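You operate a simulated robot arm through the tools that you are given. There is no shell and no other tool.

Carry out the task below with a simulated robot arm. There is one attempt and no reset: what you move stays moved.

JOB
Top the white bin up to about the red line.
Fine: by the jog button alone; fan on before any powder runs and left on; pull the gate knob out and push it shut after.

It is judged by the outcome, as a careful person would: the job done as asked, and still so three seconds after it is handed in. It fails if anything else is knocked over, pushed out of place, dropped, spilled or broken.

ROBOT AND FRAMES
A 6-joint arm with a two-finger parallel gripper, fixed in place. Base frame: the origin is at the foot of the arm, x ahead of it, y to its left, z up. Lengths are in m, angles in degrees, forces in N, time in s.
Its first joint turns from -115.0 to 115.0 degrees. Payload 3.43 kg.
Tool frame: the origin (TCP) lies between the finger pads and is the grasp point; the fingertips stand 0.034 m ahead of it; z points along the fingers, y is the line along which they close. The gripper opens to 0.128 m. The fingers are 0.024 m wide and 0.012 m thick; the gripper's body (0.048 by 0.13 m) begins 0.096 m behind the TCP.
Orientation is that of the tool frame in the base frame, as [roll, pitch, yaw] about the fixed x, y, z axes, in that order (R = Rz(yaw) Ry(pitch) Rx(roll)). With the fingers straight down and closing along the base's y, the tool's x points along the base's -x, its y along +y and its z along -z.

CONTROLS
- The arm moves only by the tool arm_command. Its arguments are lists of equal length, an entry for each row: "linear": the shift along the tool's x, y, z in m, a list of three; "rotation": the turn, a rotation vector about the tool's x, y, z in degrees, a list of three. In form: {"linear": [[tx, ty, tz], ...], "rotation": [[rx, ry, rz], ...]}. A call has 1 to 20 rows; each row shifts and turns the commanded pose from where the row before left it, along the tool's axes as they then stand. "gripper" is the gripper command, from -1 (shut) to 1 (fully open), values between in proportion, set as the call begins (left out, the last holds). Rows are played at 5 a second. More than 0.05 m and 8.6 degrees between two rows, or a gripper value outside its range, and nothing of the call is played. A pose out of reach is approached as far as the arm can. The call stops where the force on the tool passes 60 N (or 10 N more than at its start, if that is more) or the arm is blocked; 0.2 s more then pass. The fingers move at their own pace (about 0.153 m/s each) and stop on an object; they squeeze with about 29 N. The grip force told is the motor's: it shows also when the fingers shut on nothing. Time passes only in rows, and 0.2 s behind the last, so rows that do not move let the fingers close. It gives the time, the measured TCP pose, the force on the tool (base axes), the opening and the grip force at its end, in the units of the frame above (readings bear some noise), with the torque about the TCP (base axes, N m) and any sound that the robot's microphone picked up.
- Cameras (640 x 400 px; columns grow to the right, rows downward): "scene" is fixed at [0.3999, -0.651, 1.1551]; the picture's right is [1.00, 0.09, 0.00], its down [0.05, -0.54, -0.84] and it looks along [-0.08, 0.83, -0.55] (base axes); focal length 352 px, centre (320, 200). "wrist" rides on the gripper at [0.076, -0.011, -0.16] in the tool frame; the picture's right is [0.15, 0.99, 0.00], its down [-0.88, 0.13, -0.46] and it looks along [-0.45, 0.07, 0.89] (tool axes); focal length 234 px, centre (320, 200). There is no depth. A picture from a camera that has moved, and an enlarged one, comes with that camera's place and axes in the base frame and with its lens.
- snapshot(camera): a new picture of that camera. No time passes.
- lift_body(by): slides the trunk up (or, below 0, down) by that many m; the arm rides with it, the base frame stays. It gives what a move gives, with no picture.
- enlarge(camera, box): a new picture of the part [left, top, right, bottom] of that camera's present view, enlarged. No time passes.
- job_done(): hands the job in; it is judged then, once.

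Nothing tells you positions but the pictures and the camera data. Unless the task says otherwise, let go and move clear before handing in.

The tools are called after "Call:" by a JSON object that holds its "fn" and its "kwargs". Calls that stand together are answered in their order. arm_command: Moves the arm, as the interface text tells. Its arguments: {"type":"object","properties":{"linear":{"type":"array"},"rotation":{"type":"array"},"gripper":{"type":"number"}},"required":["linear","rotation"]} The other tools are called the same way: lift_body (by) slides the trunk up or down; snapshot (camera) takes a picture; enlarge (camera, box) takes an enlarged picture of a part of a camera's view; job_done () hands the job in.

At the start:

```text
t: 0.0
tcp_pos: [0.1921, 0.3961, 0.8937]
orientation: [-180.0, 0.0, 179.9]
wrist_force: [-0.6, 0.1, -0.5]
moment: [0.07, 0.01, -0.02]
width: 0.128
gripper_force: 0.0
trunk travel left (down, up): [-0.7, 0.29]
```

scene: 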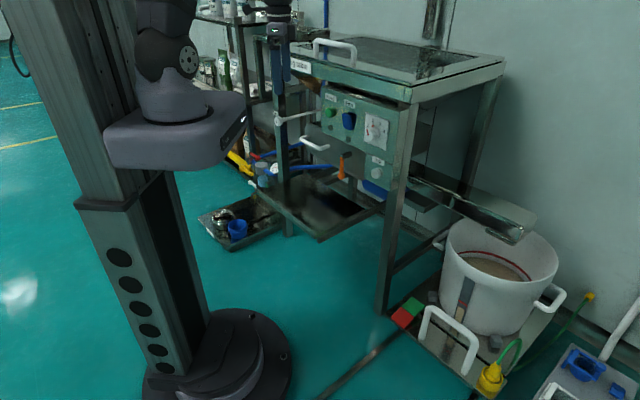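
wrist: 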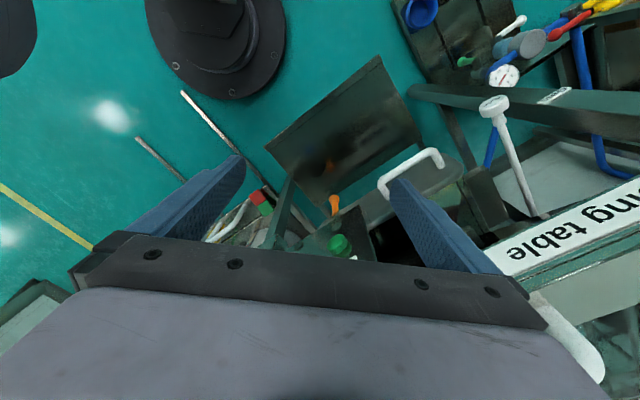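

I see a machine frame (a vibrating table) with a control panel (green button, blue knob, a switch plate), a chute leading to a white bin with a red line, and the arm up high. I'll enlarge the scene to read the panel before moving.

Call:
{"fn": "enlarge", "kwargs": {"camera": "scene", "box": [260, 60, 420, 220]}}

Call:
{"fn": "enlarge", "kwargs": {"camera": "scene", "box": [360, 160, 600, 360]}}

Call:
{"fn": "enlarge", "kwargs": {"camera": "scene", "box": [180, 0, 420, 150]}}

Call:
{"fn": "enlarge", "kwargs": {"camera": "wrist", "box": [200, 60, 640, 335]}}

```text
2.50 times, centred on (340, 140) of scene
camera zoom: at [0.3999, -0.651, 1.1551], right [1.0, 0.09, 0.0], down [0.05, -0.54, -0.84], along [-0.08, 0.83, -0.55], focal length 880 px, centre (270, 350)
```

zoom: 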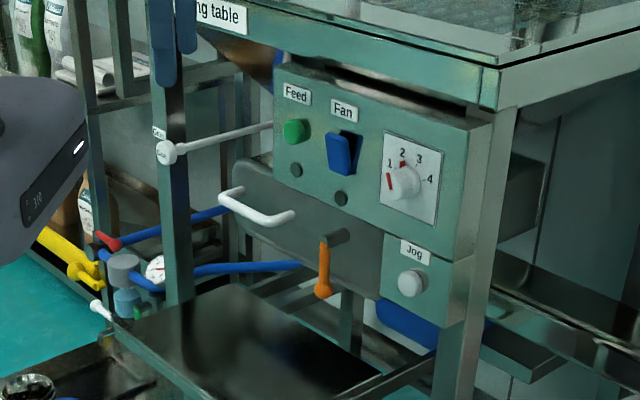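

```text
2.00 times, centred on (480, 260) of scene
camera zoom: at [0.3999, -0.651, 1.1551], right [1.0, 0.09, 0.0], down [0.05, -0.54, -0.84], along [-0.08, 0.83, -0.55], focal length 704 px, centre (0, 80)
```

zoom: 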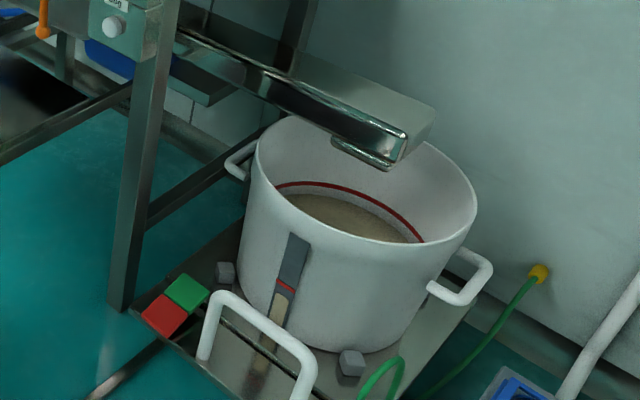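

```text
2.67 times, centred on (300, 75) of scene
camera zoom: at [0.3999, -0.651, 1.1551], right [1.0, 0.09, 0.0], down [0.05, -0.54, -0.84], along [-0.08, 0.83, -0.55], focal length 939 px, centre (373, 533)
```

zoom: 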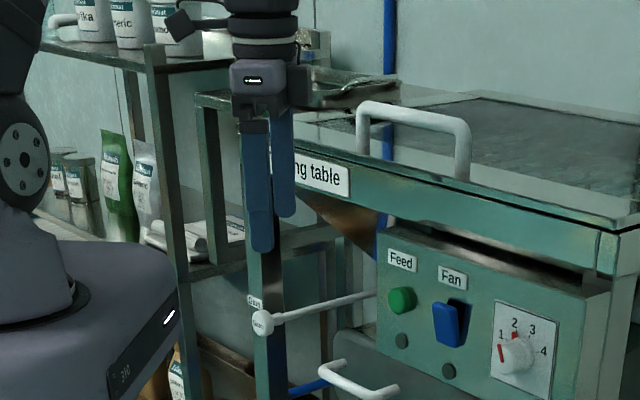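

```text
1.45 times, centred on (420, 198) of wrist
camera zoom: at [0.1157, 0.3846, 1.0543], right [-0.15, 0.99, 0.0], down [0.88, 0.13, 0.46], along [0.45, 0.07, -0.89], focal length 341 px, centre (174, 204)
```

zoom: 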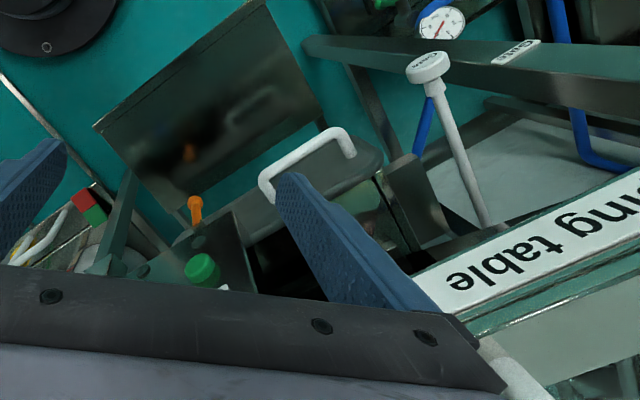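

The panel faces the robot base at about 47° azimuth: Feed is near (0.33, 0.45, 0.77), the Fan rocker near (0.39, 0.39, 0.76), Jog near (0.48, 0.31, 0.63) and the Gate knob near (0.11, 0.67, 0.65). I'll back away from the machine and turn the gripper to face it.

Call:
{"fn": "arm_command", "kwargs": {"linear": [[0.0225, -0.0246, 0], [0.0225, -0.0246, 0], [0.0225, -0.0246, 0], [0, 0, 0], [0, 0, 0], [0, 0, 0], [0, 0, 0], [0, 0, 0], [0, 0, 0], [0, 0, 0]], "rotation": [[0, 0, 0], [0, 0, 0], [0, 0, 0], [0, 0, -7.9], [0, 0, -7.9], [0, 0, -7.9], [0, 0, -7.9], [0, 0, -7.9], [0, 0, -7.9], [0, 0, 0]]}}

```text
t: 2.2
tcp_pos: [0.1241, 0.3213, 0.8951]
orientation: [-179.8, 0.1, -132.6]
wrist_force: [0.7, 0.7, -0.1]
moment: [0.0, -0.01, 0.01]
width: 0.128
gripper_force: 0.0
trunk travel left (down, up): [-0.7, 0.29]
```

The gripper is backed off and turned to face the machine. Next I'll tilt it up towards horizontal, halfway first, and look.

Call:
{"fn": "arm_command", "kwargs": {"linear": [[0, 0, 0], [0, 0, 0], [0, 0, 0], [0, 0, 0], [0, 0, 0], [0, 0, 0]], "rotation": [[0, -8, 0], [0, -8, 0], [0, -8, 0], [0, -8, 0], [0, -8, 0], [0, 0, 0]]}}

Call:
{"fn": "snapshot", "kwargs": {"camera": "scene"}}

Call:
{"fn": "snapshot", "kwargs": {"camera": "wrist"}}

```text
t: 3.6
tcp_pos: [0.1195, 0.341, 0.9012]
orientation: [-179.9, 40.0, -132.5]
wrist_force: [-0.4, -0.1, 0.3]
moment: [-0.01, 0.02, 0.0]
width: 0.1279
gripper_force: 0.1
out of reach, approached as far as the arm can: row 5
trunk travel left (down, up): [-0.7, 0.29]
```

```text
taken
```

scene: 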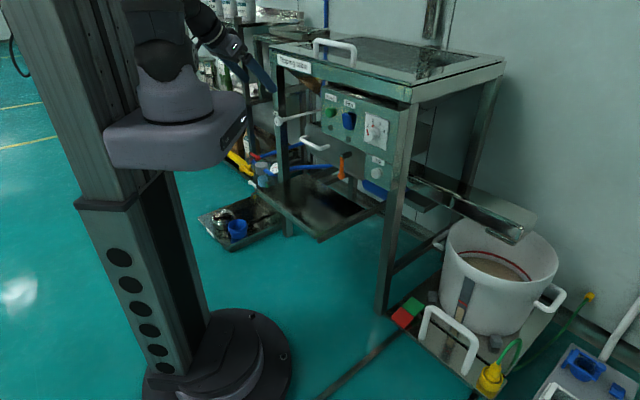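

```text
taken
camera wrist: at [0.0192, 0.2151, 0.9747], right [-0.8, 0.59, -0.1], down [0.16, 0.37, 0.91], along [0.57, 0.72, -0.39], focal length 234 px, centre (320, 200)
```

wrist: 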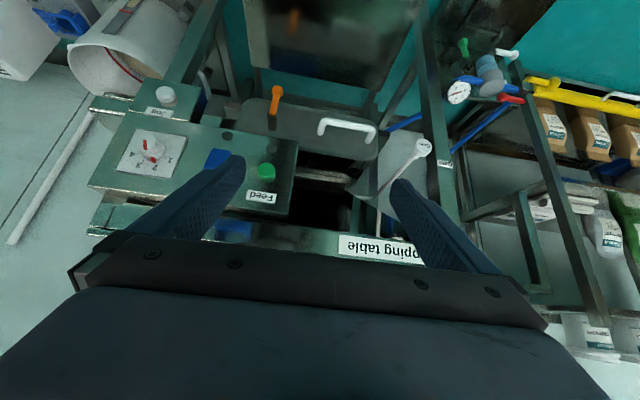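

The arm is close to its inner limit here, but the wrist camera now looks at the panel (upside down). I'll enlarge it to inspect the controls.

Call:
{"fn": "enlarge", "kwargs": {"camera": "wrist", "box": [80, 70, 320, 220]}}

Call:
{"fn": "enlarge", "kwargs": {"camera": "wrist", "box": [300, 60, 480, 260]}}

Call:
{"fn": "enlarge", "kwargs": {"camera": "scene", "box": [310, 80, 420, 200]}}

Call:
{"fn": "enlarge", "kwargs": {"camera": "scene", "box": [255, 90, 355, 190]}}

```text
2.67 times, centred on (200, 145) of wrist
camera zoom: at [0.0192, 0.2151, 0.9747], right [-0.8, 0.59, -0.1], down [0.16, 0.37, 0.91], along [0.57, 0.72, -0.39], focal length 624 px, centre (640, 347)
```

zoom: 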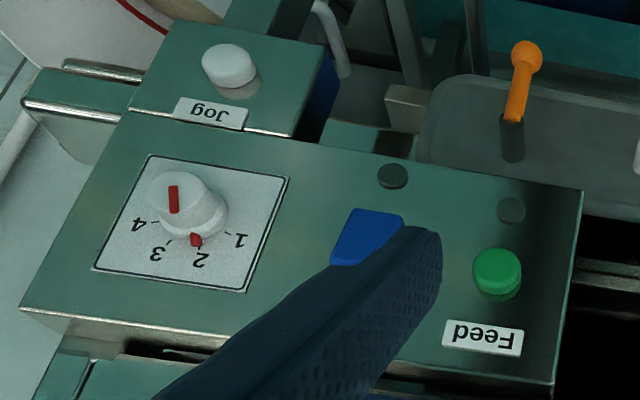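

```text
2.00 times, centred on (390, 160) of wrist
camera zoom: at [0.0192, 0.2151, 0.9747], right [-0.8, 0.59, -0.1], down [0.16, 0.37, 0.91], along [0.57, 0.72, -0.39], focal length 468 px, centre (180, 280)
```

zoom: 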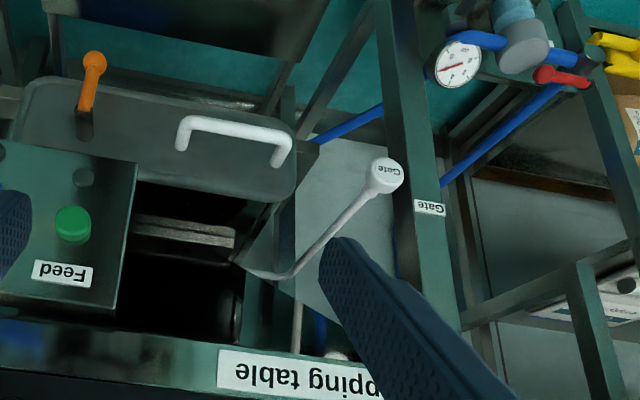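

```text
3.33 times, centred on (365, 140) of scene
camera zoom: at [0.3999, -0.651, 1.1551], right [1.0, 0.09, 0.0], down [0.05, -0.54, -0.84], along [-0.08, 0.83, -0.55], focal length 1174 px, centre (170, 400)
```

zoom: 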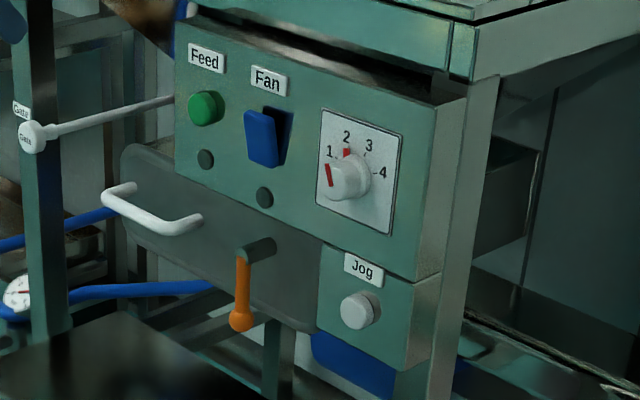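

```text
4.00 times, centred on (305, 140) of scene
camera zoom: at [0.3999, -0.651, 1.1551], right [1.0, 0.09, 0.0], down [0.05, -0.54, -0.84], along [-0.08, 0.83, -0.55], focal length 1408 px, centre (380, 440)
```

zoom: 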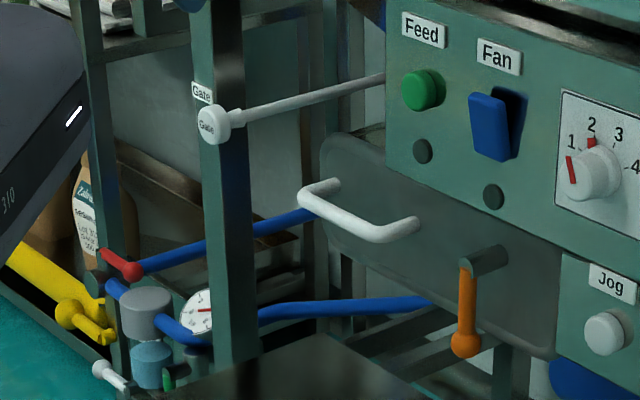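

The controls are clear: the Gate knob is on a rod perpendicular to the machine, the Fan is a blue rocker/paddle, and Jog is a white push button. I'll lower the trunk a little so that level poses are easier to reach.

Call:
{"fn": "lift_body", "kwargs": {"by": -0.1}}

Call:
{"fn": "arm_command", "kwargs": {"linear": [[-0.0255, 0, 0.0214], [-0.0255, 0, 0.0214], [0, -0.04, 0], [0, -0.04, 0], [0, -0.04, 0], [0, 0, 0]], "rotation": [[0, 0, 0], [0, 0, 0], [0, 0, 0], [0, 0, 0], [0, 0, 0], [0, 0, 0]]}}

```text
t: 4.9
tcp_pos: [0.1201, 0.341, 0.8004]
orientation: [-179.9, 39.8, -132.7]
wrist_force: [-0.3, -0.2, -0.7]
moment: [0.03, -0.02, -0.01]
width: 0.128
gripper_force: 0.0
trunk travel left (down, up): [-0.6, 0.39]
```

```text
t: 6.3
tcp_pos: [0.2603, 0.3243, 0.8064]
orientation: [-179.9, 39.8, -132.5]
wrist_force: [-0.3, 0.1, -0.1]
moment: [0.02, 0.02, 0.02]
width: 0.1279
gripper_force: 0.0
out of reach, approached as far as the arm can: row 4, 5
trunk travel left (down, up): [-0.6, 0.39]
```

The arm refuses poses too close in, so I need to work out a better trunk height. Checking the arm configuration in the scene view.

Call:
{"fn": "snapshot", "kwargs": {"camera": "scene"}}

Call:
{"fn": "snapshot", "kwargs": {"camera": "wrist"}}

```text
taken
```

scene: 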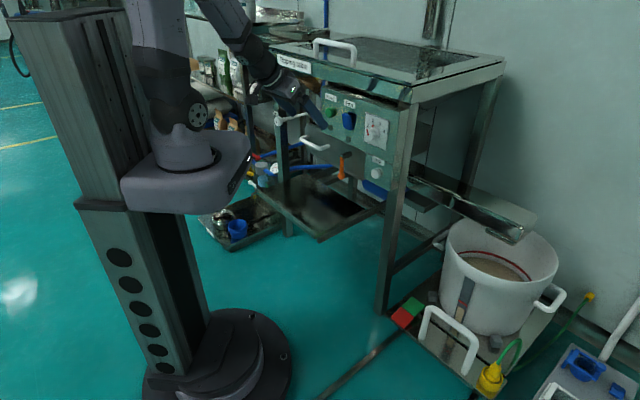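

```text
taken
camera wrist: at [0.16, 0.1989, 0.8813], right [-0.8, 0.59, -0.1], down [0.16, 0.37, 0.91], along [0.57, 0.72, -0.39], focal length 234 px, centre (320, 200)
```

wrist: 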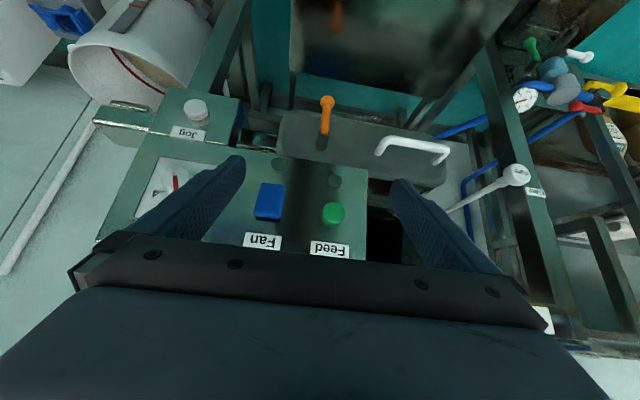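

The panel, the bin with its red line and the gate knob are all visible. I'll shut the fingers for button work, raise the arm relative to the trunk, and then lower the trunk so the wrist sits above the shoulder.

Call:
{"fn": "arm_command", "kwargs": {"linear": [[-0.0241, 0, -0.0287], [-0.0241, 0, -0.0287], [-0.0241, 0, -0.0287], [-0.0241, 0, -0.0287], [0, 0, 0]], "rotation": [[0, 0, 0], [0, 0, 0], [0, 0, 0], [0, 0, 0], [0, 0, 0]], "gripper": -1}}

Call:
{"fn": "lift_body", "kwargs": {"by": -0.2}}

Call:
{"fn": "arm_command", "kwargs": {"linear": [[0, 0, 0], [0, 0, 0], [0, 0, 0], [0, 0, 0], [0, 0, 0]], "rotation": [[0, -8, 0], [0, -8, 0], [0, -8, 0], [0, -8, 0], [0, 0, 0]]}}

```text
t: 7.5
tcp_pos: [0.264, 0.3386, 0.9542]
orientation: [-179.9, 39.9, -132.5]
wrist_force: [-0.5, -0.8, -0.5]
moment: [0.01, -0.02, 0.0]
width: 0.0001
gripper_force: 29.0
out of reach, approached as far as the arm can: row 3, 4
trunk travel left (down, up): [-0.6, 0.39]
```

```text
t: 9.7
tcp_pos: [0.264, 0.3379, 0.7535]
orientation: [-179.9, 39.9, -132.6]
wrist_force: [-0.1, 0.4, 0.0]
moment: [0.01, 0.0, -0.01]
width: 0.0002
gripper_force: 28.8
trunk travel left (down, up): [-0.4, 0.59]
```

```text
t: 10.9
tcp_pos: [0.2796, 0.365, 0.7486]
orientation: [-177.8, 68.4, -131.7]
wrist_force: [0.5, 0.4, 0.1]
moment: [0.0, 0.01, -0.02]
width: 0.0
gripper_force: 28.7
out of reach, approached as far as the arm can: row 1, 2, 3, 4
trunk travel left (down, up): [-0.4, 0.59]
```

The tool is now at about 68° tilt (nearly level) at panel height. I'll slide it sideways towards the Fan and check that commanded and measured motions agree.

Call:
{"fn": "arm_command", "kwargs": {"linear": [[-0.005, -0.03, 0.014], [-0.005, -0.03, 0.014], [0, 0, 0]], "rotation": [[0, 0, 0], [0, 0, 0], [0, 0, 0]]}}

Call:
{"fn": "snapshot", "kwargs": {"camera": "wrist"}}

Call:
{"fn": "snapshot", "kwargs": {"camera": "scene"}}

```text
t: 11.7
tcp_pos: [0.3454, 0.344, 0.7494]
orientation: [-178.1, 68.4, -131.9]
wrist_force: [-0.7, -0.6, 0.5]
moment: [0.0, -0.02, -0.01]
width: 0.0
gripper_force: 28.7
trunk travel left (down, up): [-0.4, 0.59]
```

```text
taken
camera wrist: at [0.2315, 0.2098, 0.7379], right [-0.75, 0.64, -0.15], down [-0.17, 0.03, 0.98], along [0.64, 0.76, 0.09], focal length 234 px, centre (320, 200)
```

wrist: 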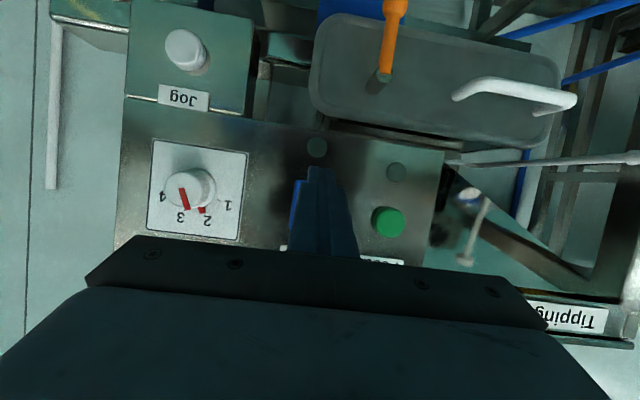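

```text
taken
```

scene: 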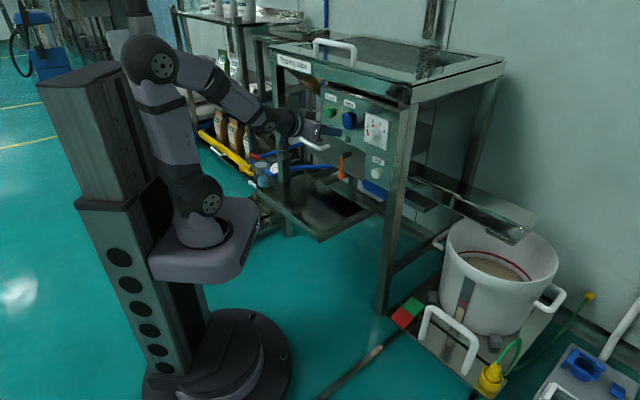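

The Fan rocker seems to stick out at its top, and the fingers hide it from the wrist camera. I'll back up slightly, move aside and look at it properly.

Call:
{"fn": "arm_command", "kwargs": {"linear": [[0.004, -0.025, -0.01], [0.004, -0.03, -0.01], [0, 0, 0]], "rotation": [[0, 0, 0], [0, 0, 0], [0, 0, 0]]}}

Call:
{"fn": "enlarge", "kwargs": {"camera": "wrist", "box": [220, 80, 480, 280]}}

Call:
{"fn": "enlarge", "kwargs": {"camera": "scene", "box": [310, 80, 400, 160]}}

```text
t: 12.5
tcp_pos: [0.3491, 0.3225, 0.7576]
orientation: [-177.6, 68.4, -131.7]
wrist_force: [0.5, -0.2, -0.6]
moment: [-0.02, -0.01, -0.03]
width: 0.0
gripper_force: 29.2
out of reach, approached as far as the arm can: row 1, 2
trunk travel left (down, up): [-0.4, 0.59]
```

```text
2.00 times, centred on (350, 180) of wrist
camera zoom: at [0.235, 0.1883, 0.7466], right [-0.75, 0.65, -0.15], down [-0.17, 0.03, 0.98], along [0.64, 0.76, 0.09], focal length 468 px, centre (260, 240)
```

zoom: 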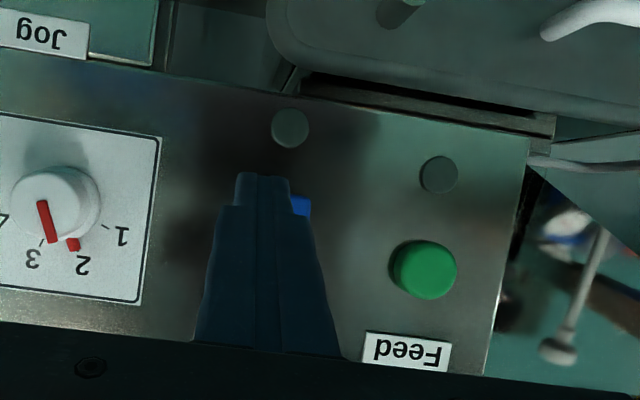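

```text
5.00 times, centred on (355, 120) of scene
camera zoom: at [0.3999, -0.651, 1.1551], right [1.0, 0.09, 0.0], down [0.05, -0.54, -0.84], along [-0.08, 0.83, -0.55], focal length 1761 px, centre (145, 600)
```

zoom: 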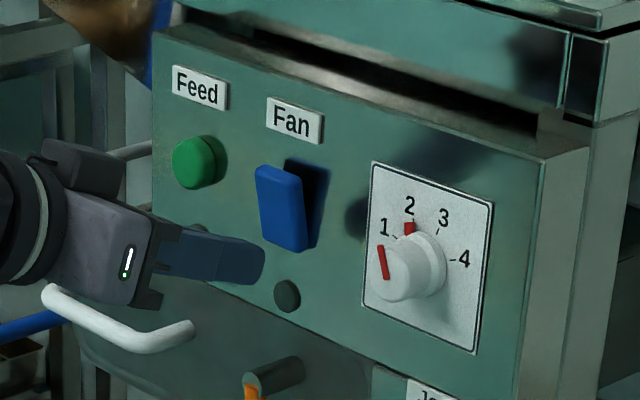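

Clear view now: the rocker's top stands out and its lamp is dark, so pressing the top end should switch the fan on. I'll line the closed fingertips up with the upper half of the rocker, about 1 cm short of it.

Call:
{"fn": "arm_command", "kwargs": {"linear": [[-0.0146, 0.0101, 0.0078], [-0.0145, 0.0101, 0.0079], [0, 0, 0]], "rotation": [[0, 0, 0], [0, 0, 0], [0, 0, 0]]}}

Call:
{"fn": "enlarge", "kwargs": {"camera": "scene", "box": [310, 80, 400, 160]}}

Call:
{"fn": "enlarge", "kwargs": {"camera": "wrist", "box": [220, 80, 480, 280]}}

```text
t: 13.3
tcp_pos: [0.3528, 0.3561, 0.778]
orientation: [-178.0, 68.4, -131.6]
wrist_force: [0.7, -0.5, 0.8]
moment: [-0.02, -0.01, 0.01]
width: 0.0
gripper_force: 28.2
trunk travel left (down, up): [-0.4, 0.59]
heard: click
```

```text
5.00 times, centred on (355, 120) of scene
camera zoom: at [0.3999, -0.651, 1.1551], right [1.0, 0.09, 0.0], down [0.05, -0.54, -0.84], along [-0.08, 0.83, -0.55], focal length 1761 px, centre (145, 600)
```

zoom: 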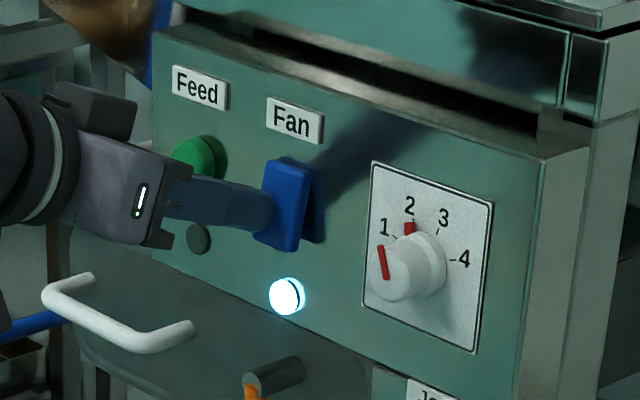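

```text
2.00 times, centred on (350, 180) of wrist
camera zoom: at [0.2384, 0.2209, 0.7672], right [-0.75, 0.64, -0.15], down [-0.17, 0.03, 0.98], along [0.64, 0.77, 0.09], focal length 468 px, centre (260, 240)
```

zoom: 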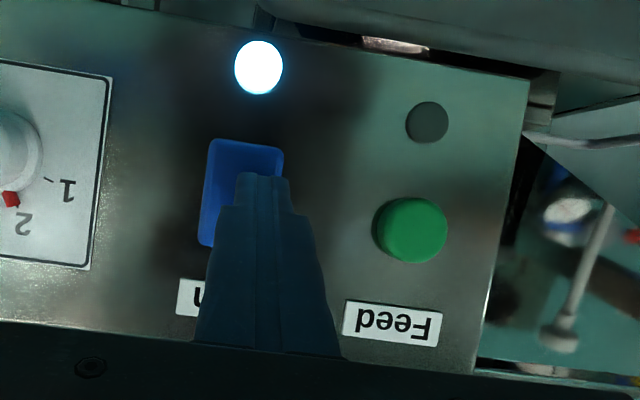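

The press clicked, and the Fan lamp is now lit, so the fan is on. I'll retreat from the rocker and travel left towards the Gate knob, staying clear of the Feed button.

Call:
{"fn": "arm_command", "kwargs": {"linear": [[0.0073, 0.0004, -0.0186], [0.002, 0.0376, -0.0065], [0.002, 0.0376, -0.0065], [0.002, 0.0376, -0.0065], [0.002, 0.0376, -0.0065], [0, 0, 0]], "rotation": [[0, 0, 0], [0, 0, 0], [0, 0, 0], [0, 0, 0], [0, 0, 0], [0, 0, 0]]}}

Call:
{"fn": "snapshot", "kwargs": {"camera": "scene"}}

Call:
{"fn": "snapshot", "kwargs": {"camera": "wrist"}}

```text
t: 14.7
tcp_pos: [0.2115, 0.428, 0.777]
orientation: [-177.8, 68.4, -131.7]
wrist_force: [0.8, -0.2, 1.1]
moment: [0.0, -0.03, -0.03]
width: 0.0
gripper_force: 29.4
out of reach, approached as far as the arm can: row 1
trunk travel left (down, up): [-0.4, 0.59]
```

```text
taken
```

scene: 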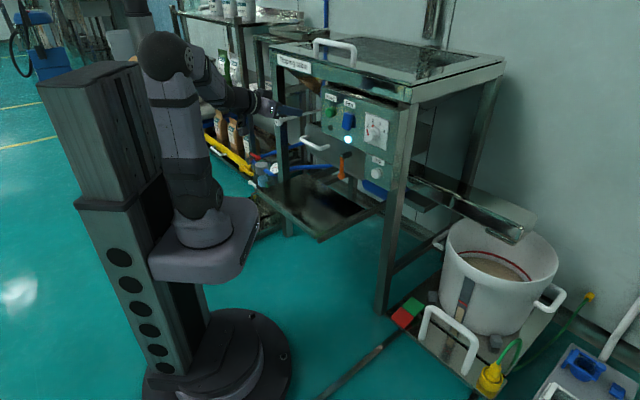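

```text
taken
camera wrist: at [0.0986, 0.2931, 0.7658], right [-0.75, 0.64, -0.15], down [-0.17, 0.03, 0.98], along [0.64, 0.77, 0.09], focal length 234 px, centre (320, 200)
```

wrist: 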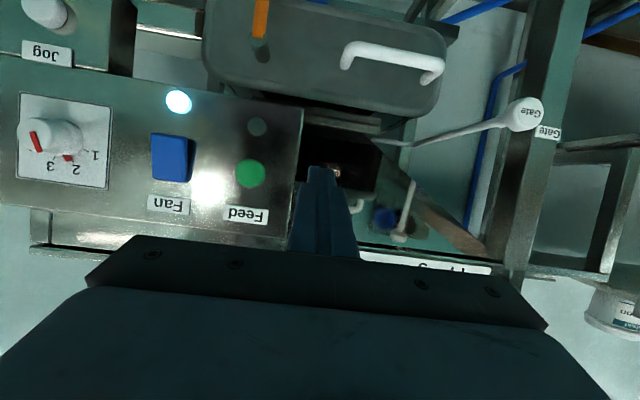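

The fan lamp stays lit and the Gate knob is visible at the right (about (0.11, 0.667, 0.65)). I'll move in front of it, level the tool and open the fingers partly.

Call:
{"fn": "arm_command", "kwargs": {"linear": [[0.018, 0.041, 0.0026], [0.018, 0.041, 0.0026], [0.018, 0.041, 0.0026], [0.018, 0.041, 0.0026], [0.018, 0.041, 0.0026], [0.018, 0.041, 0.0026], [0, 0, 0], [0, 0, 0], [0, 0, 0], [0, 0, 0]], "rotation": [[0, 0, 0], [0, 0, 0], [0, 0, 0], [0, 0, 0], [0, 0, 0], [0, 0, 0], [0, -7.2, 0], [0, -7.2, 0], [0, -7.2, 0], [0, 0, 0]]}}

Call:
{"fn": "snapshot", "kwargs": {"camera": "scene"}}

Call:
{"fn": "snapshot", "kwargs": {"camera": "wrist"}}

```text
t: 16.9
tcp_pos: [0.0866, 0.5966, 0.6673]
orientation: [-82.8, 89.1, -38.7]
wrist_force: [0.2, 0.3, -0.3]
moment: [-0.01, 0.0, 0.01]
width: 0.0
gripper_force: 29.0
out of reach, approached as far as the arm can: row 5, 6, 7, 8
trunk travel left (down, up): [-0.4, 0.59]
```

```text
taken
```

scene: 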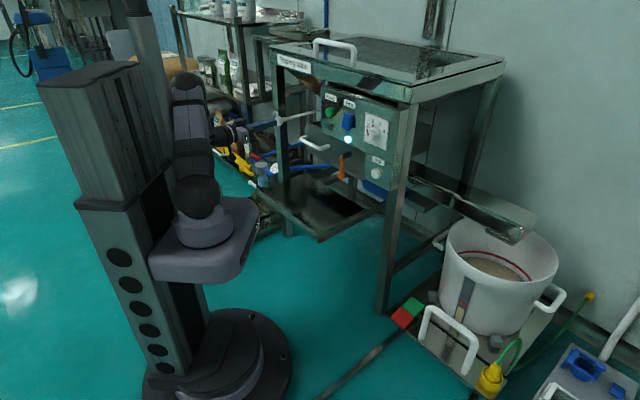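

```text
taken
camera wrist: at [-0.0188, 0.4769, 0.5911], right [-0.69, 0.71, -0.16], down [-0.43, -0.21, 0.88], along [0.59, 0.67, 0.45], focal length 234 px, centre (320, 200)
```

wrist: 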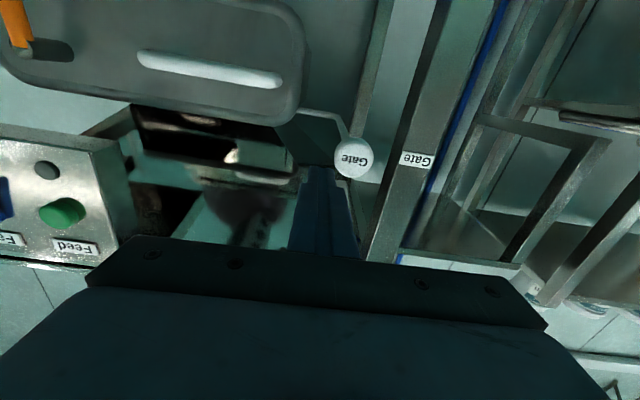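

The tool is level and heading along the rod; the knob face is at about (0.109, 0.665, 0.651), just up-left of the fingertips, with roughly 4 cm between it and the leg. I'll centre on it, open the fingers to 7 cm and check.

Call:
{"fn": "arm_command", "kwargs": {"linear": [[0.008, 0.016, -0.005], [0.0083, 0.0164, 0], [0, 0, 0], [0, 0, 0]], "rotation": [[0, 0, 0], [0, 0, 0], [0, 0, 0], [0, 0, 0]], "gripper": 0.094}}

Call:
{"fn": "snapshot", "kwargs": {"camera": "wrist"}}

Call:
{"fn": "enlarge", "kwargs": {"camera": "scene", "box": [220, 80, 340, 180]}}

```text
t: 17.9
tcp_pos: [0.0517, 0.6228, 0.6508]
orientation: [-85.6, 89.1, -39.2]
wrist_force: [-0.8, 0.5, -0.4]
moment: [0.01, 0.01, 0.01]
width: 0.0703
gripper_force: 0.2
out of reach, approached as far as the arm can: row 1, 2
trunk travel left (down, up): [-0.4, 0.59]
```

```text
taken
camera wrist: at [-0.0491, 0.499, 0.5753], right [-0.71, 0.68, -0.16], down [-0.42, -0.23, 0.88], along [0.56, 0.69, 0.45], focal length 234 px, centre (320, 200)
```

wrist: 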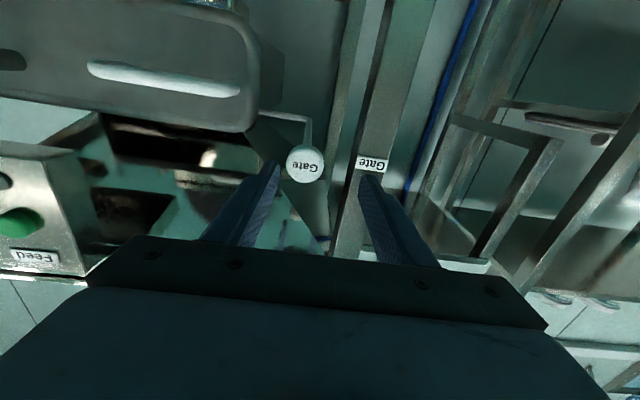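

```text
4.00 times, centred on (280, 130) of scene
camera zoom: at [0.3999, -0.651, 1.1551], right [1.0, 0.09, 0.0], down [0.05, -0.54, -0.84], along [-0.08, 0.83, -0.55], focal length 1408 px, centre (480, 480)
```

zoom: 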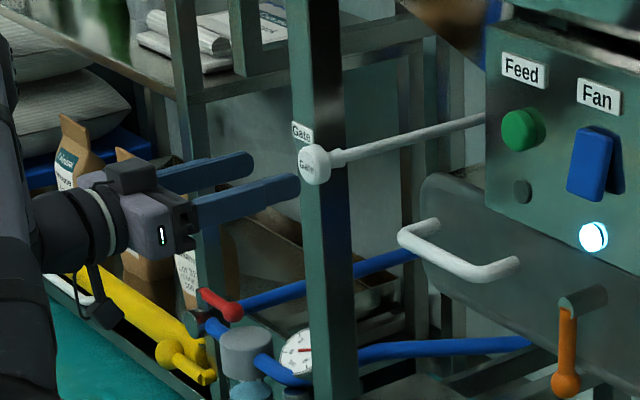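

The tool can't back along the rod with this heading, because the first joint is close to its limit. I'll swing the heading to about 80° (more radial) and roll the gripper 90°. The fingers then close above and below the knob, and that orientation can be kept while pulling along the rod.

Call:
{"fn": "arm_command", "kwargs": {"linear": [[0, 0, 0], [0, 0, 0], [0, 0, 0], [0, 0, 0], [0, 0, -0.02], [0, 0, -0.02], [0, 0, 0]], "rotation": [[-8.5, 0, 0], [-8.5, 0, 0], [-8.5, 0, 0], [-8.5, 0, 0], [0, 0, 0], [0, 0, 0], [0, 0, 0]]}}

```text
t: 19.5
tcp_pos: [0.0449, 0.5829, 0.6518]
orientation: [-113.3, 88.8, -33.3]
wrist_force: [-0.5, 0.2, -0.3]
moment: [0.01, 0.03, 0.0]
width: 0.0698
gripper_force: 0.1
trunk travel left (down, up): [-0.4, 0.59]
```

Heading is now 80° with no reach problem. Now the 90° roll about the finger axis.

Call:
{"fn": "arm_command", "kwargs": {"linear": [[0, 0, 0], [0, 0, 0], [0, 0, 0], [0, 0, 0], [0, 0, 0], [0, 0, 0], [0, 0, 0], [0, 0, 0], [0, 0, 0], [0, 0, 0], [0, 0, 0], [0, 0, 0]], "rotation": [[0, 0, 8.2], [0, 0, 8.2], [0, 0, 8.2], [0, 0, 8.2], [0, 0, 8.2], [0, 0, 8.2], [0, 0, 8.2], [0, 0, 8.2], [0, 0, 8.2], [0, 0, 8.2], [0, 0, 8.0], [0, 0, 0]]}}

Call:
{"fn": "snapshot", "kwargs": {"camera": "wrist"}}

Call:
{"fn": "snapshot", "kwargs": {"camera": "scene"}}

```text
t: 22.1
tcp_pos: [-0.1109, 0.7728, 0.9052]
orientation: [90.5, 0.6, 170.2]
wrist_force: [0.4, -0.8, 0.5]
moment: [0.04, 0.02, -0.02]
width: 0.0701
gripper_force: 0.2
out of reach, approached as far as the arm can: row 1, 2, 3, 4, 5, 6, 7, 8, 9, 10, 11
trunk travel left (down, up): [-0.4, 0.59]
```

```text
taken
camera wrist: at [-0.2128, 0.6291, 0.8938], right [-0.15, 0.03, 0.99], down [0.79, -0.6, 0.14], along [0.59, 0.8, 0.06], focal length 234 px, centre (320, 200)
```

wrist: 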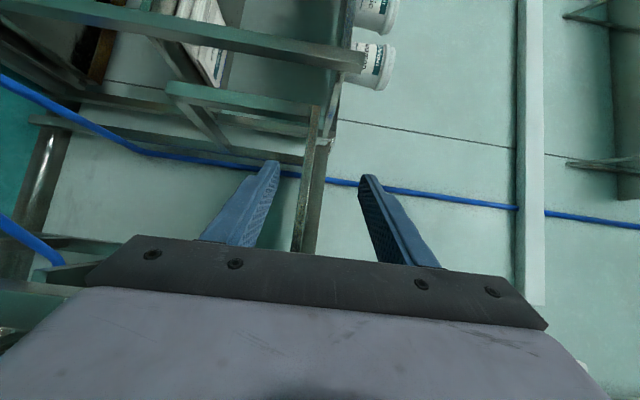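

```text
taken
```

scene: 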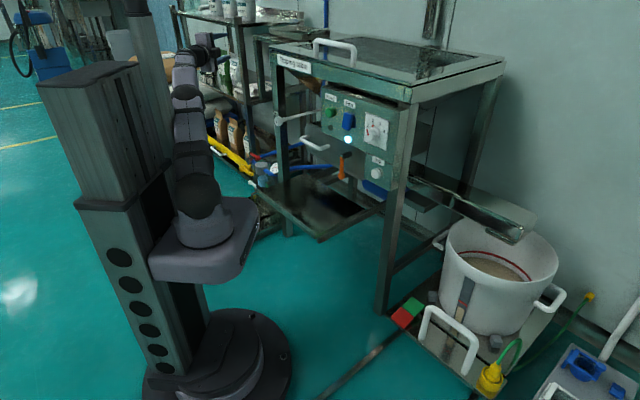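

The roll pushed the arm to a joint limit and it drifted up and left towards the shelf, so I need to be careful. No force was registered; checking the surroundings before moving.

Call:
{"fn": "enlarge", "kwargs": {"camera": "scene", "box": [150, 0, 330, 120]}}

```text
3.33 times, centred on (240, 60) of scene
camera zoom: at [0.3999, -0.651, 1.1551], right [1.0, 0.09, 0.0], down [0.05, -0.54, -0.84], along [-0.08, 0.83, -0.55], focal length 1174 px, centre (587, 667)
```

zoom: 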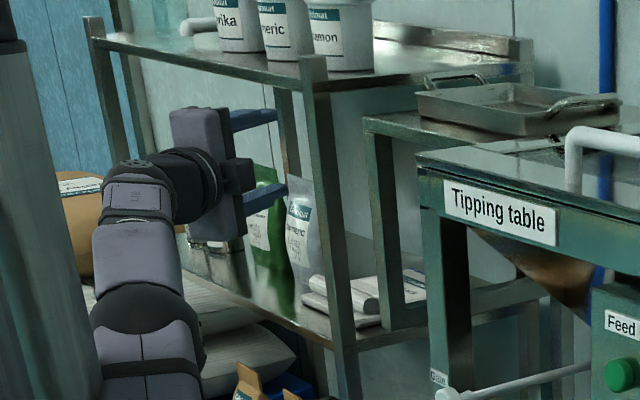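

Nothing on the shelf has been touched. I'll back the gripper straight away from the shelf, undo the roll, and then use a different approach: fingers closing horizontally with the tool tilted down.

Call:
{"fn": "arm_command", "kwargs": {"linear": [[0, 0, -0.03], [0, 0, -0.04], [0, 0, -0.04], [0, 0, 0]], "rotation": [[0, 0, 0], [0, 0, 0], [0, 0, 0], [0, 0, 0]]}}

```text
t: 23.3
tcp_pos: [-0.0722, 0.7579, 0.9344]
orientation: [91.3, 1.1, 167.9]
wrist_force: [0.1, 0.4, -0.2]
moment: [0.02, -0.03, 0.0]
width: 0.0699
gripper_force: 0.1
out of reach, approached as far as the arm can: row 1, 2, 3
trunk travel left (down, up): [-0.4, 0.59]
stopped in row 4: the arm was blocked; the commanded pose is now the measured one
```

The arm reported being blocked. Looking before doing anything else.

Call:
{"fn": "snapshot", "kwargs": {"camera": "scene"}}

Call:
{"fn": "enlarge", "kwargs": {"camera": "scene", "box": [150, 0, 330, 120]}}

Call:
{"fn": "snapshot", "kwargs": {"camera": "wrist"}}

```text
taken
```

scene: 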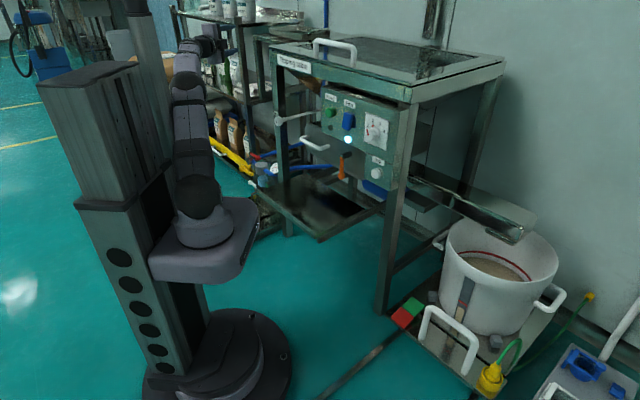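

```text
3.33 times, centred on (240, 60) of scene
camera zoom: at [0.3999, -0.651, 1.1551], right [1.0, 0.09, 0.0], down [0.05, -0.54, -0.84], along [-0.08, 0.83, -0.55], focal length 1174 px, centre (587, 667)
```

zoom: 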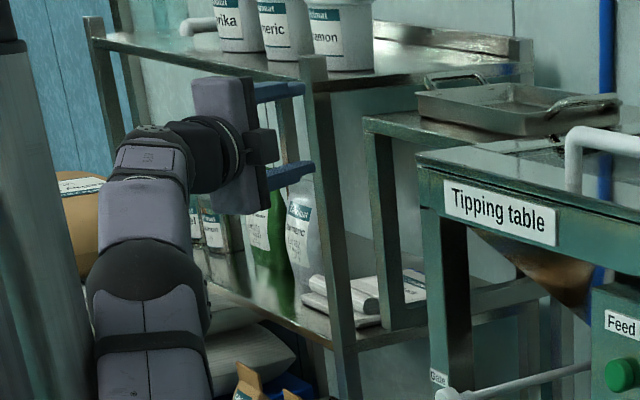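

```text
taken
camera wrist: at [-0.1785, 0.6188, 0.9251], right [-0.16, 0.06, 0.99], down [0.76, -0.63, 0.16], along [0.63, 0.78, 0.06], focal length 234 px, centre (320, 200)
```

wrist: 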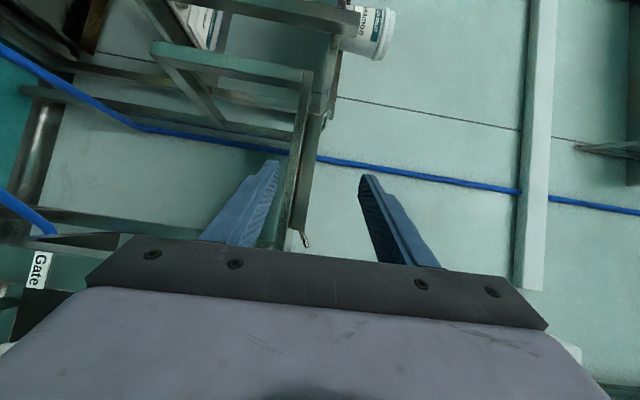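

The block looks like a joint limit: the fingertips are still about 9 cm short of the shelf post and nothing is displaced. I'll roll back in small steps while easing away.

Call:
{"fn": "arm_command", "kwargs": {"linear": [[0, 0, -0.005], [0, 0, -0.01], [0, 0, -0.01], [0, 0, 0]], "rotation": [[0, 0, -8.2], [0, 0, -8.2], [0, 0, -8.2], [0, 0, 0]]}}

```text
t: 24.5
tcp_pos: [-0.0314, 0.7461, 0.9188]
orientation: [92.7, 26.5, 165.3]
wrist_force: [0.0, -0.1, -0.1]
moment: [0.03, 0.0, 0.03]
width: 0.07
gripper_force: 0.1
trunk travel left (down, up): [-0.4, 0.59]
stopped in row 4: the arm was blocked; the commanded pose is now the measured one
```

Call:
{"fn": "arm_command", "kwargs": {"linear": [[0, 0, -0.005], [0, 0, -0.01], [0, 0, -0.01], [0, 0, 0]], "rotation": [[0, 0, -8.2], [0, 0, -8.2], [0, 0, -8.2], [0, 0, 0]]}}

Call:
{"fn": "snapshot", "kwargs": {"camera": "scene"}}

Call:
{"fn": "snapshot", "kwargs": {"camera": "wrist"}}

```text
t: 25.5
tcp_pos: [-0.0218, 0.7259, 0.9046]
orientation: [95.3, 51.8, 166.8]
wrist_force: [-0.5, -0.3, -0.3]
moment: [0.02, 0.03, -0.03]
width: 0.07
gripper_force: 0.0
trunk travel left (down, up): [-0.4, 0.59]
```

```text
taken
```

scene: 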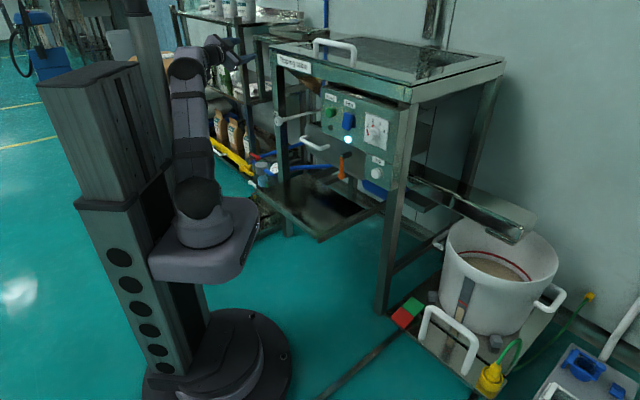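

```text
taken
camera wrist: at [-0.1058, 0.5827, 0.8478], right [-0.82, 0.29, 0.49], down [0.3, -0.52, 0.8], along [0.49, 0.8, 0.34], focal length 234 px, centre (320, 200)
```

wrist: 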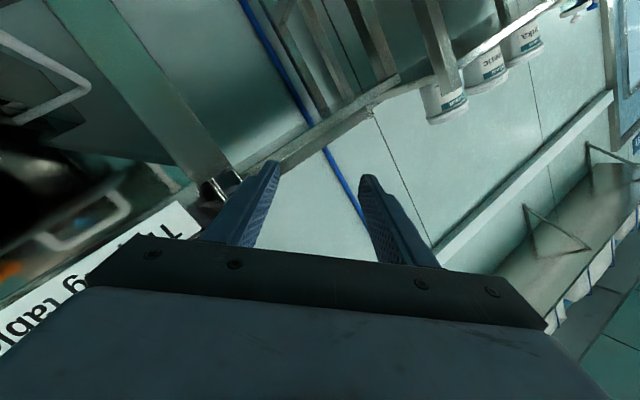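

The arm follows commands properly again. I'll finish undoing the roll while backing away from the machine.

Call:
{"fn": "arm_command", "kwargs": {"linear": [[0, 0, -0.02], [0, 0, -0.02], [0, 0, -0.02], [0, 0, -0.02], [0, 0, -0.02], [0, 0, 0]], "rotation": [[0, 0, -8.2], [0, 0, -8.2], [0, 0, -8.2], [0, 0, -8.2], [0, 0, -8.2], [0, 0, 0]]}}

```text
t: 27.1
tcp_pos: [0.0159, 0.6486, 0.9054]
orientation: [-137.8, 85.1, -68.1]
wrist_force: [0.0, -0.5, -0.5]
moment: [-0.01, -0.01, -0.02]
width: 0.07
gripper_force: 0.1
out of reach, approached as far as the arm can: row 3, 4, 5
trunk travel left (down, up): [-0.4, 0.59]
stopped in row 6: the arm was blocked; the commanded pose is now the measured one
```

The roll is undone (camera below again, heading ~70°). Next I'll come down in front of the knob and set heading ~50° with the tool tilted ~55°, which keeps joint 1 off its limit.

Call:
{"fn": "arm_command", "kwargs": {"linear": [[0.0426, -0.0102, -0.0009], [0.0426, -0.0102, -0.0009], [0.0426, -0.0102, -0.0009], [0.0426, -0.0102, -0.0009], [0, 0, 0], [0, 0, 0], [0, 0, 0], [0, 0, 0], [0, 0, 0], [0, 0, 0], [0, 0, 0], [0, 0, 0]], "rotation": [[0, 0, 0], [0, 0, 0], [0, 0, 0], [0, 0, 0], [0, 8, 0], [0, 8, 0], [0, 8, 0], [0, 7, 0], [0, 0, 0], [0, 0, 0], [0, 0, 0], [0, 0, 0]]}}

Call:
{"fn": "snapshot", "kwargs": {"camera": "wrist"}}

Call:
{"fn": "snapshot", "kwargs": {"camera": "scene"}}

```text
t: 29.7
tcp_pos: [0.0573, 0.6174, 0.7373]
orientation: [-174.1, 55.2, -105.2]
wrist_force: [-1.4, 0.7, 0.0]
moment: [-0.01, 0.01, 0.03]
width: 0.0702
gripper_force: 0.1
trunk travel left (down, up): [-0.4, 0.59]
```

```text
taken
camera wrist: at [0.0065, 0.4502, 0.7671], right [-0.95, 0.26, -0.18], down [-0.13, 0.18, 0.97], along [0.28, 0.95, -0.14], focal length 234 px, centre (320, 200)
```

wrist: 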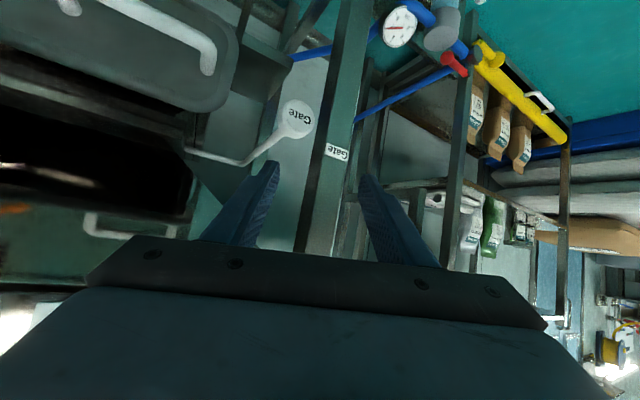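

```text
taken
```

scene: 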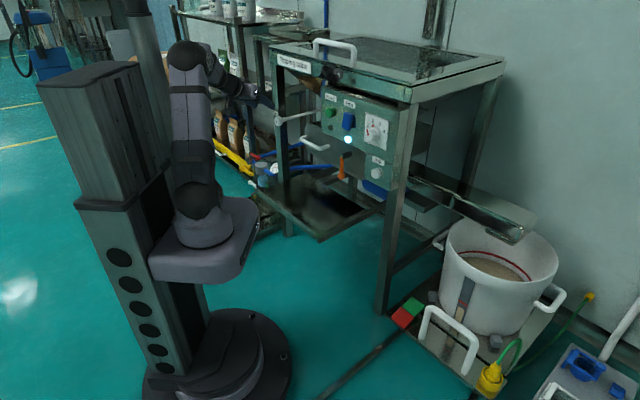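

I see the Gate knob ahead with its face at about (0.110, 0.660, 0.651). I'll shift to a pre-grasp point 8 cm short of it and turn the heading to ~49°, nearly along the rod.

Call:
{"fn": "arm_command", "kwargs": {"linear": [[0.0143, -0.0075, 0.0161], [0.0142, -0.0074, 0.0162], [0, 0, 0], [0, 0, 0], [0, 0, 0], [0, 0, 0]], "rotation": [[0, 0, 0], [0, 0, 0], [5.2, 0.37, 3.6], [5.2, 0.37, 3.6], [5.2, 0.37, 3.6], [0, 0, 0]]}}

Call:
{"fn": "snapshot", "kwargs": {"camera": "wrist"}}

Call:
{"fn": "enlarge", "kwargs": {"camera": "scene", "box": [220, 80, 340, 180]}}

```text
t: 31.1
tcp_pos: [0.0768, 0.6212, 0.6977]
orientation: [-174.1, 55.3, -124.3]
wrist_force: [0.0, 0.1, -0.4]
moment: [-0.03, 0.0, 0.0]
width: 0.0701
gripper_force: 0.0
trunk travel left (down, up): [-0.4, 0.59]
```

```text
taken
camera wrist: at [-0.0255, 0.48, 0.7265], right [-0.81, 0.55, -0.18], down [-0.07, 0.22, 0.97], along [0.58, 0.8, -0.14], focal length 234 px, centre (320, 200)
```

wrist: 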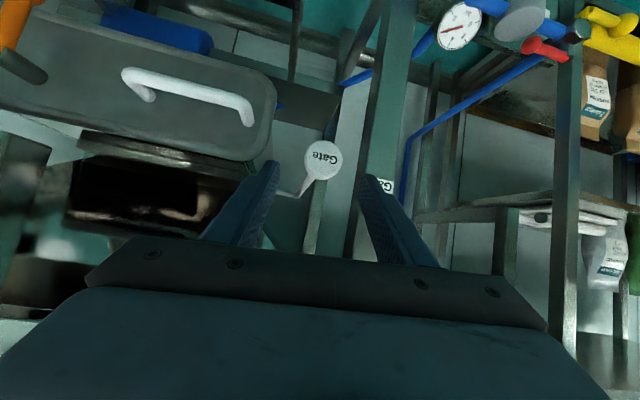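

```text
4.00 times, centred on (280, 130) of scene
camera zoom: at [0.3999, -0.651, 1.1551], right [1.0, 0.09, 0.0], down [0.05, -0.54, -0.84], along [-0.08, 0.83, -0.55], focal length 1408 px, centre (480, 480)
```

zoom: 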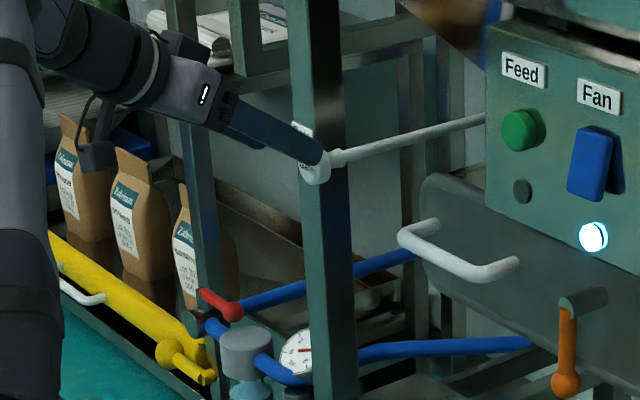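

The knob is centred between the open fingers. Advancing 8 cm along the finger axis so that the pads straddle it.

Call:
{"fn": "arm_command", "kwargs": {"linear": [[-0.0003, -0.0003, 0.02], [-0.0003, -0.0003, 0.02], [-0.0003, -0.0003, 0.02], [-0.0003, -0.0003, 0.02], [0, 0, 0]], "rotation": [[0, 0, 0], [0, 0, 0], [0, 0, 0], [0, 0, 0], [0, 0, 0]]}}

Call:
{"fn": "snapshot", "kwargs": {"camera": "wrist"}}

Call:
{"fn": "enlarge", "kwargs": {"camera": "scene", "box": [220, 80, 340, 180]}}

```text
t: 32.3
tcp_pos: [0.1211, 0.6711, 0.6532]
orientation: [-174.2, 55.1, -124.3]
wrist_force: [0.3, -0.3, -0.1]
moment: [0.01, 0.0, 0.01]
width: 0.0696
gripper_force: 0.1
trunk travel left (down, up): [-0.4, 0.59]
```

```text
taken
camera wrist: at [0.0191, 0.5295, 0.6822], right [-0.81, 0.55, -0.18], down [-0.07, 0.22, 0.97], along [0.58, 0.8, -0.14], focal length 234 px, centre (320, 200)
```

wrist: 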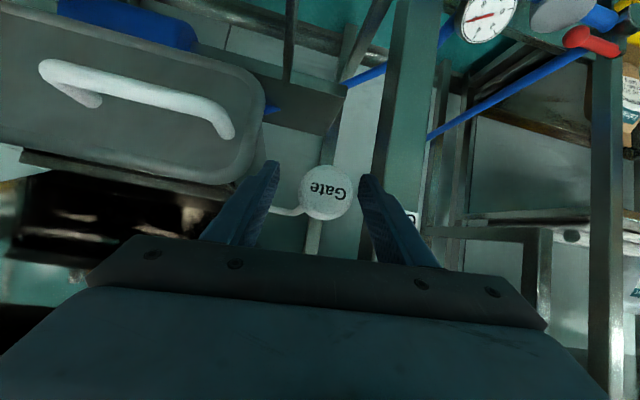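

```text
4.00 times, centred on (280, 130) of scene
camera zoom: at [0.3999, -0.651, 1.1551], right [1.0, 0.09, 0.0], down [0.05, -0.54, -0.84], along [-0.08, 0.83, -0.55], focal length 1408 px, centre (480, 480)
```

zoom: 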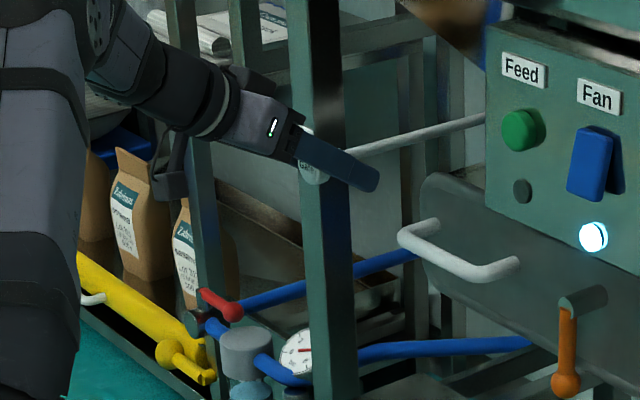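

The pads straddle the knob; it sits about 4 mm left of centre, so I'll correct that and close the fingers on it.

Call:
{"fn": "arm_command", "kwargs": {"linear": [[0, 0.0038, -0.002], [0, 0, 0]], "rotation": [[0, 0, 0], [0, 0, 0]]}}

Call:
{"fn": "arm_command", "kwargs": {"linear": [[0, 0, 0], [0, 0, 0], [0, 0, 0], [0, 0, 0]], "rotation": [[0, 0, 0], [0, 0, 0], [0, 0, 0], [0, 0, 0]], "gripper": -1}}

Call:
{"fn": "snapshot", "kwargs": {"camera": "wrist"}}

```text
t: 32.9
tcp_pos: [0.1183, 0.6717, 0.6537]
orientation: [-174.1, 55.2, -124.2]
wrist_force: [1.2, -0.4, 0.1]
moment: [0.01, -0.01, 0.07]
width: 0.0701
gripper_force: 0.2
trunk travel left (down, up): [-0.4, 0.59]
```

```text
t: 33.9
tcp_pos: [0.1195, 0.6712, 0.6527]
orientation: [-174.1, 55.1, -124.2]
wrist_force: [4.6, -5.7, -0.3]
moment: [-0.15, -0.27, 0.05]
width: 0.037
gripper_force: 44.8
trunk travel left (down, up): [-0.4, 0.59]
```

```text
taken
camera wrist: at [0.016, 0.5302, 0.6829], right [-0.81, 0.55, -0.18], down [-0.07, 0.22, 0.97], along [0.58, 0.8, -0.14], focal length 234 px, centre (320, 200)
```

wrist: 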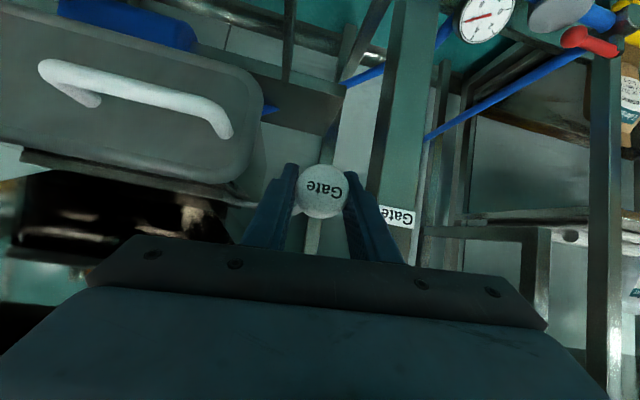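

The knob is gripped (width 37 mm). I'll pull it straight out along the rod in small steps, watching the force.

Call:
{"fn": "arm_command", "kwargs": {"linear": [[0.0056, 0.001, -0.0082], [0.0056, 0.001, -0.0082], [0.0056, 0.001, -0.0082], [0, 0, 0]], "rotation": [[0, 0, 0], [0, 0, 0], [0, 0, 0], [0, 0, 0]]}}

Call:
{"fn": "snapshot", "kwargs": {"camera": "wrist"}}

```text
t: 34.9
tcp_pos: [0.0967, 0.6481, 0.6523]
orientation: [-174.2, 55.2, -124.2]
wrist_force: [4.7, -8.9, 0.2]
moment: [0.1, -0.38, 0.04]
width: 0.0374
gripper_force: 44.9
trunk travel left (down, up): [-0.4, 0.59]
```

```text
taken
camera wrist: at [-0.0056, 0.5083, 0.683], right [-0.81, 0.55, -0.18], down [-0.07, 0.22, 0.97], along [0.58, 0.8, -0.14], focal length 234 px, centre (320, 200)
```

wrist: 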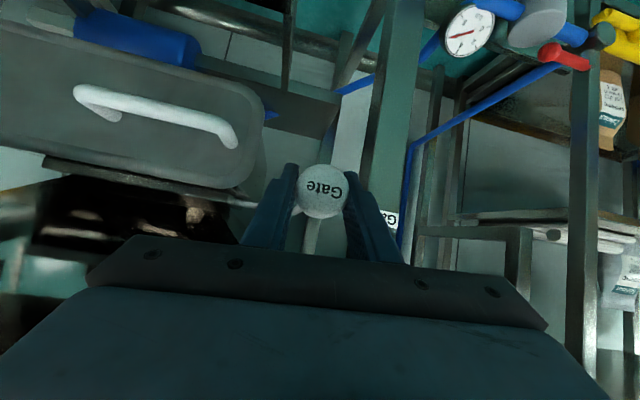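

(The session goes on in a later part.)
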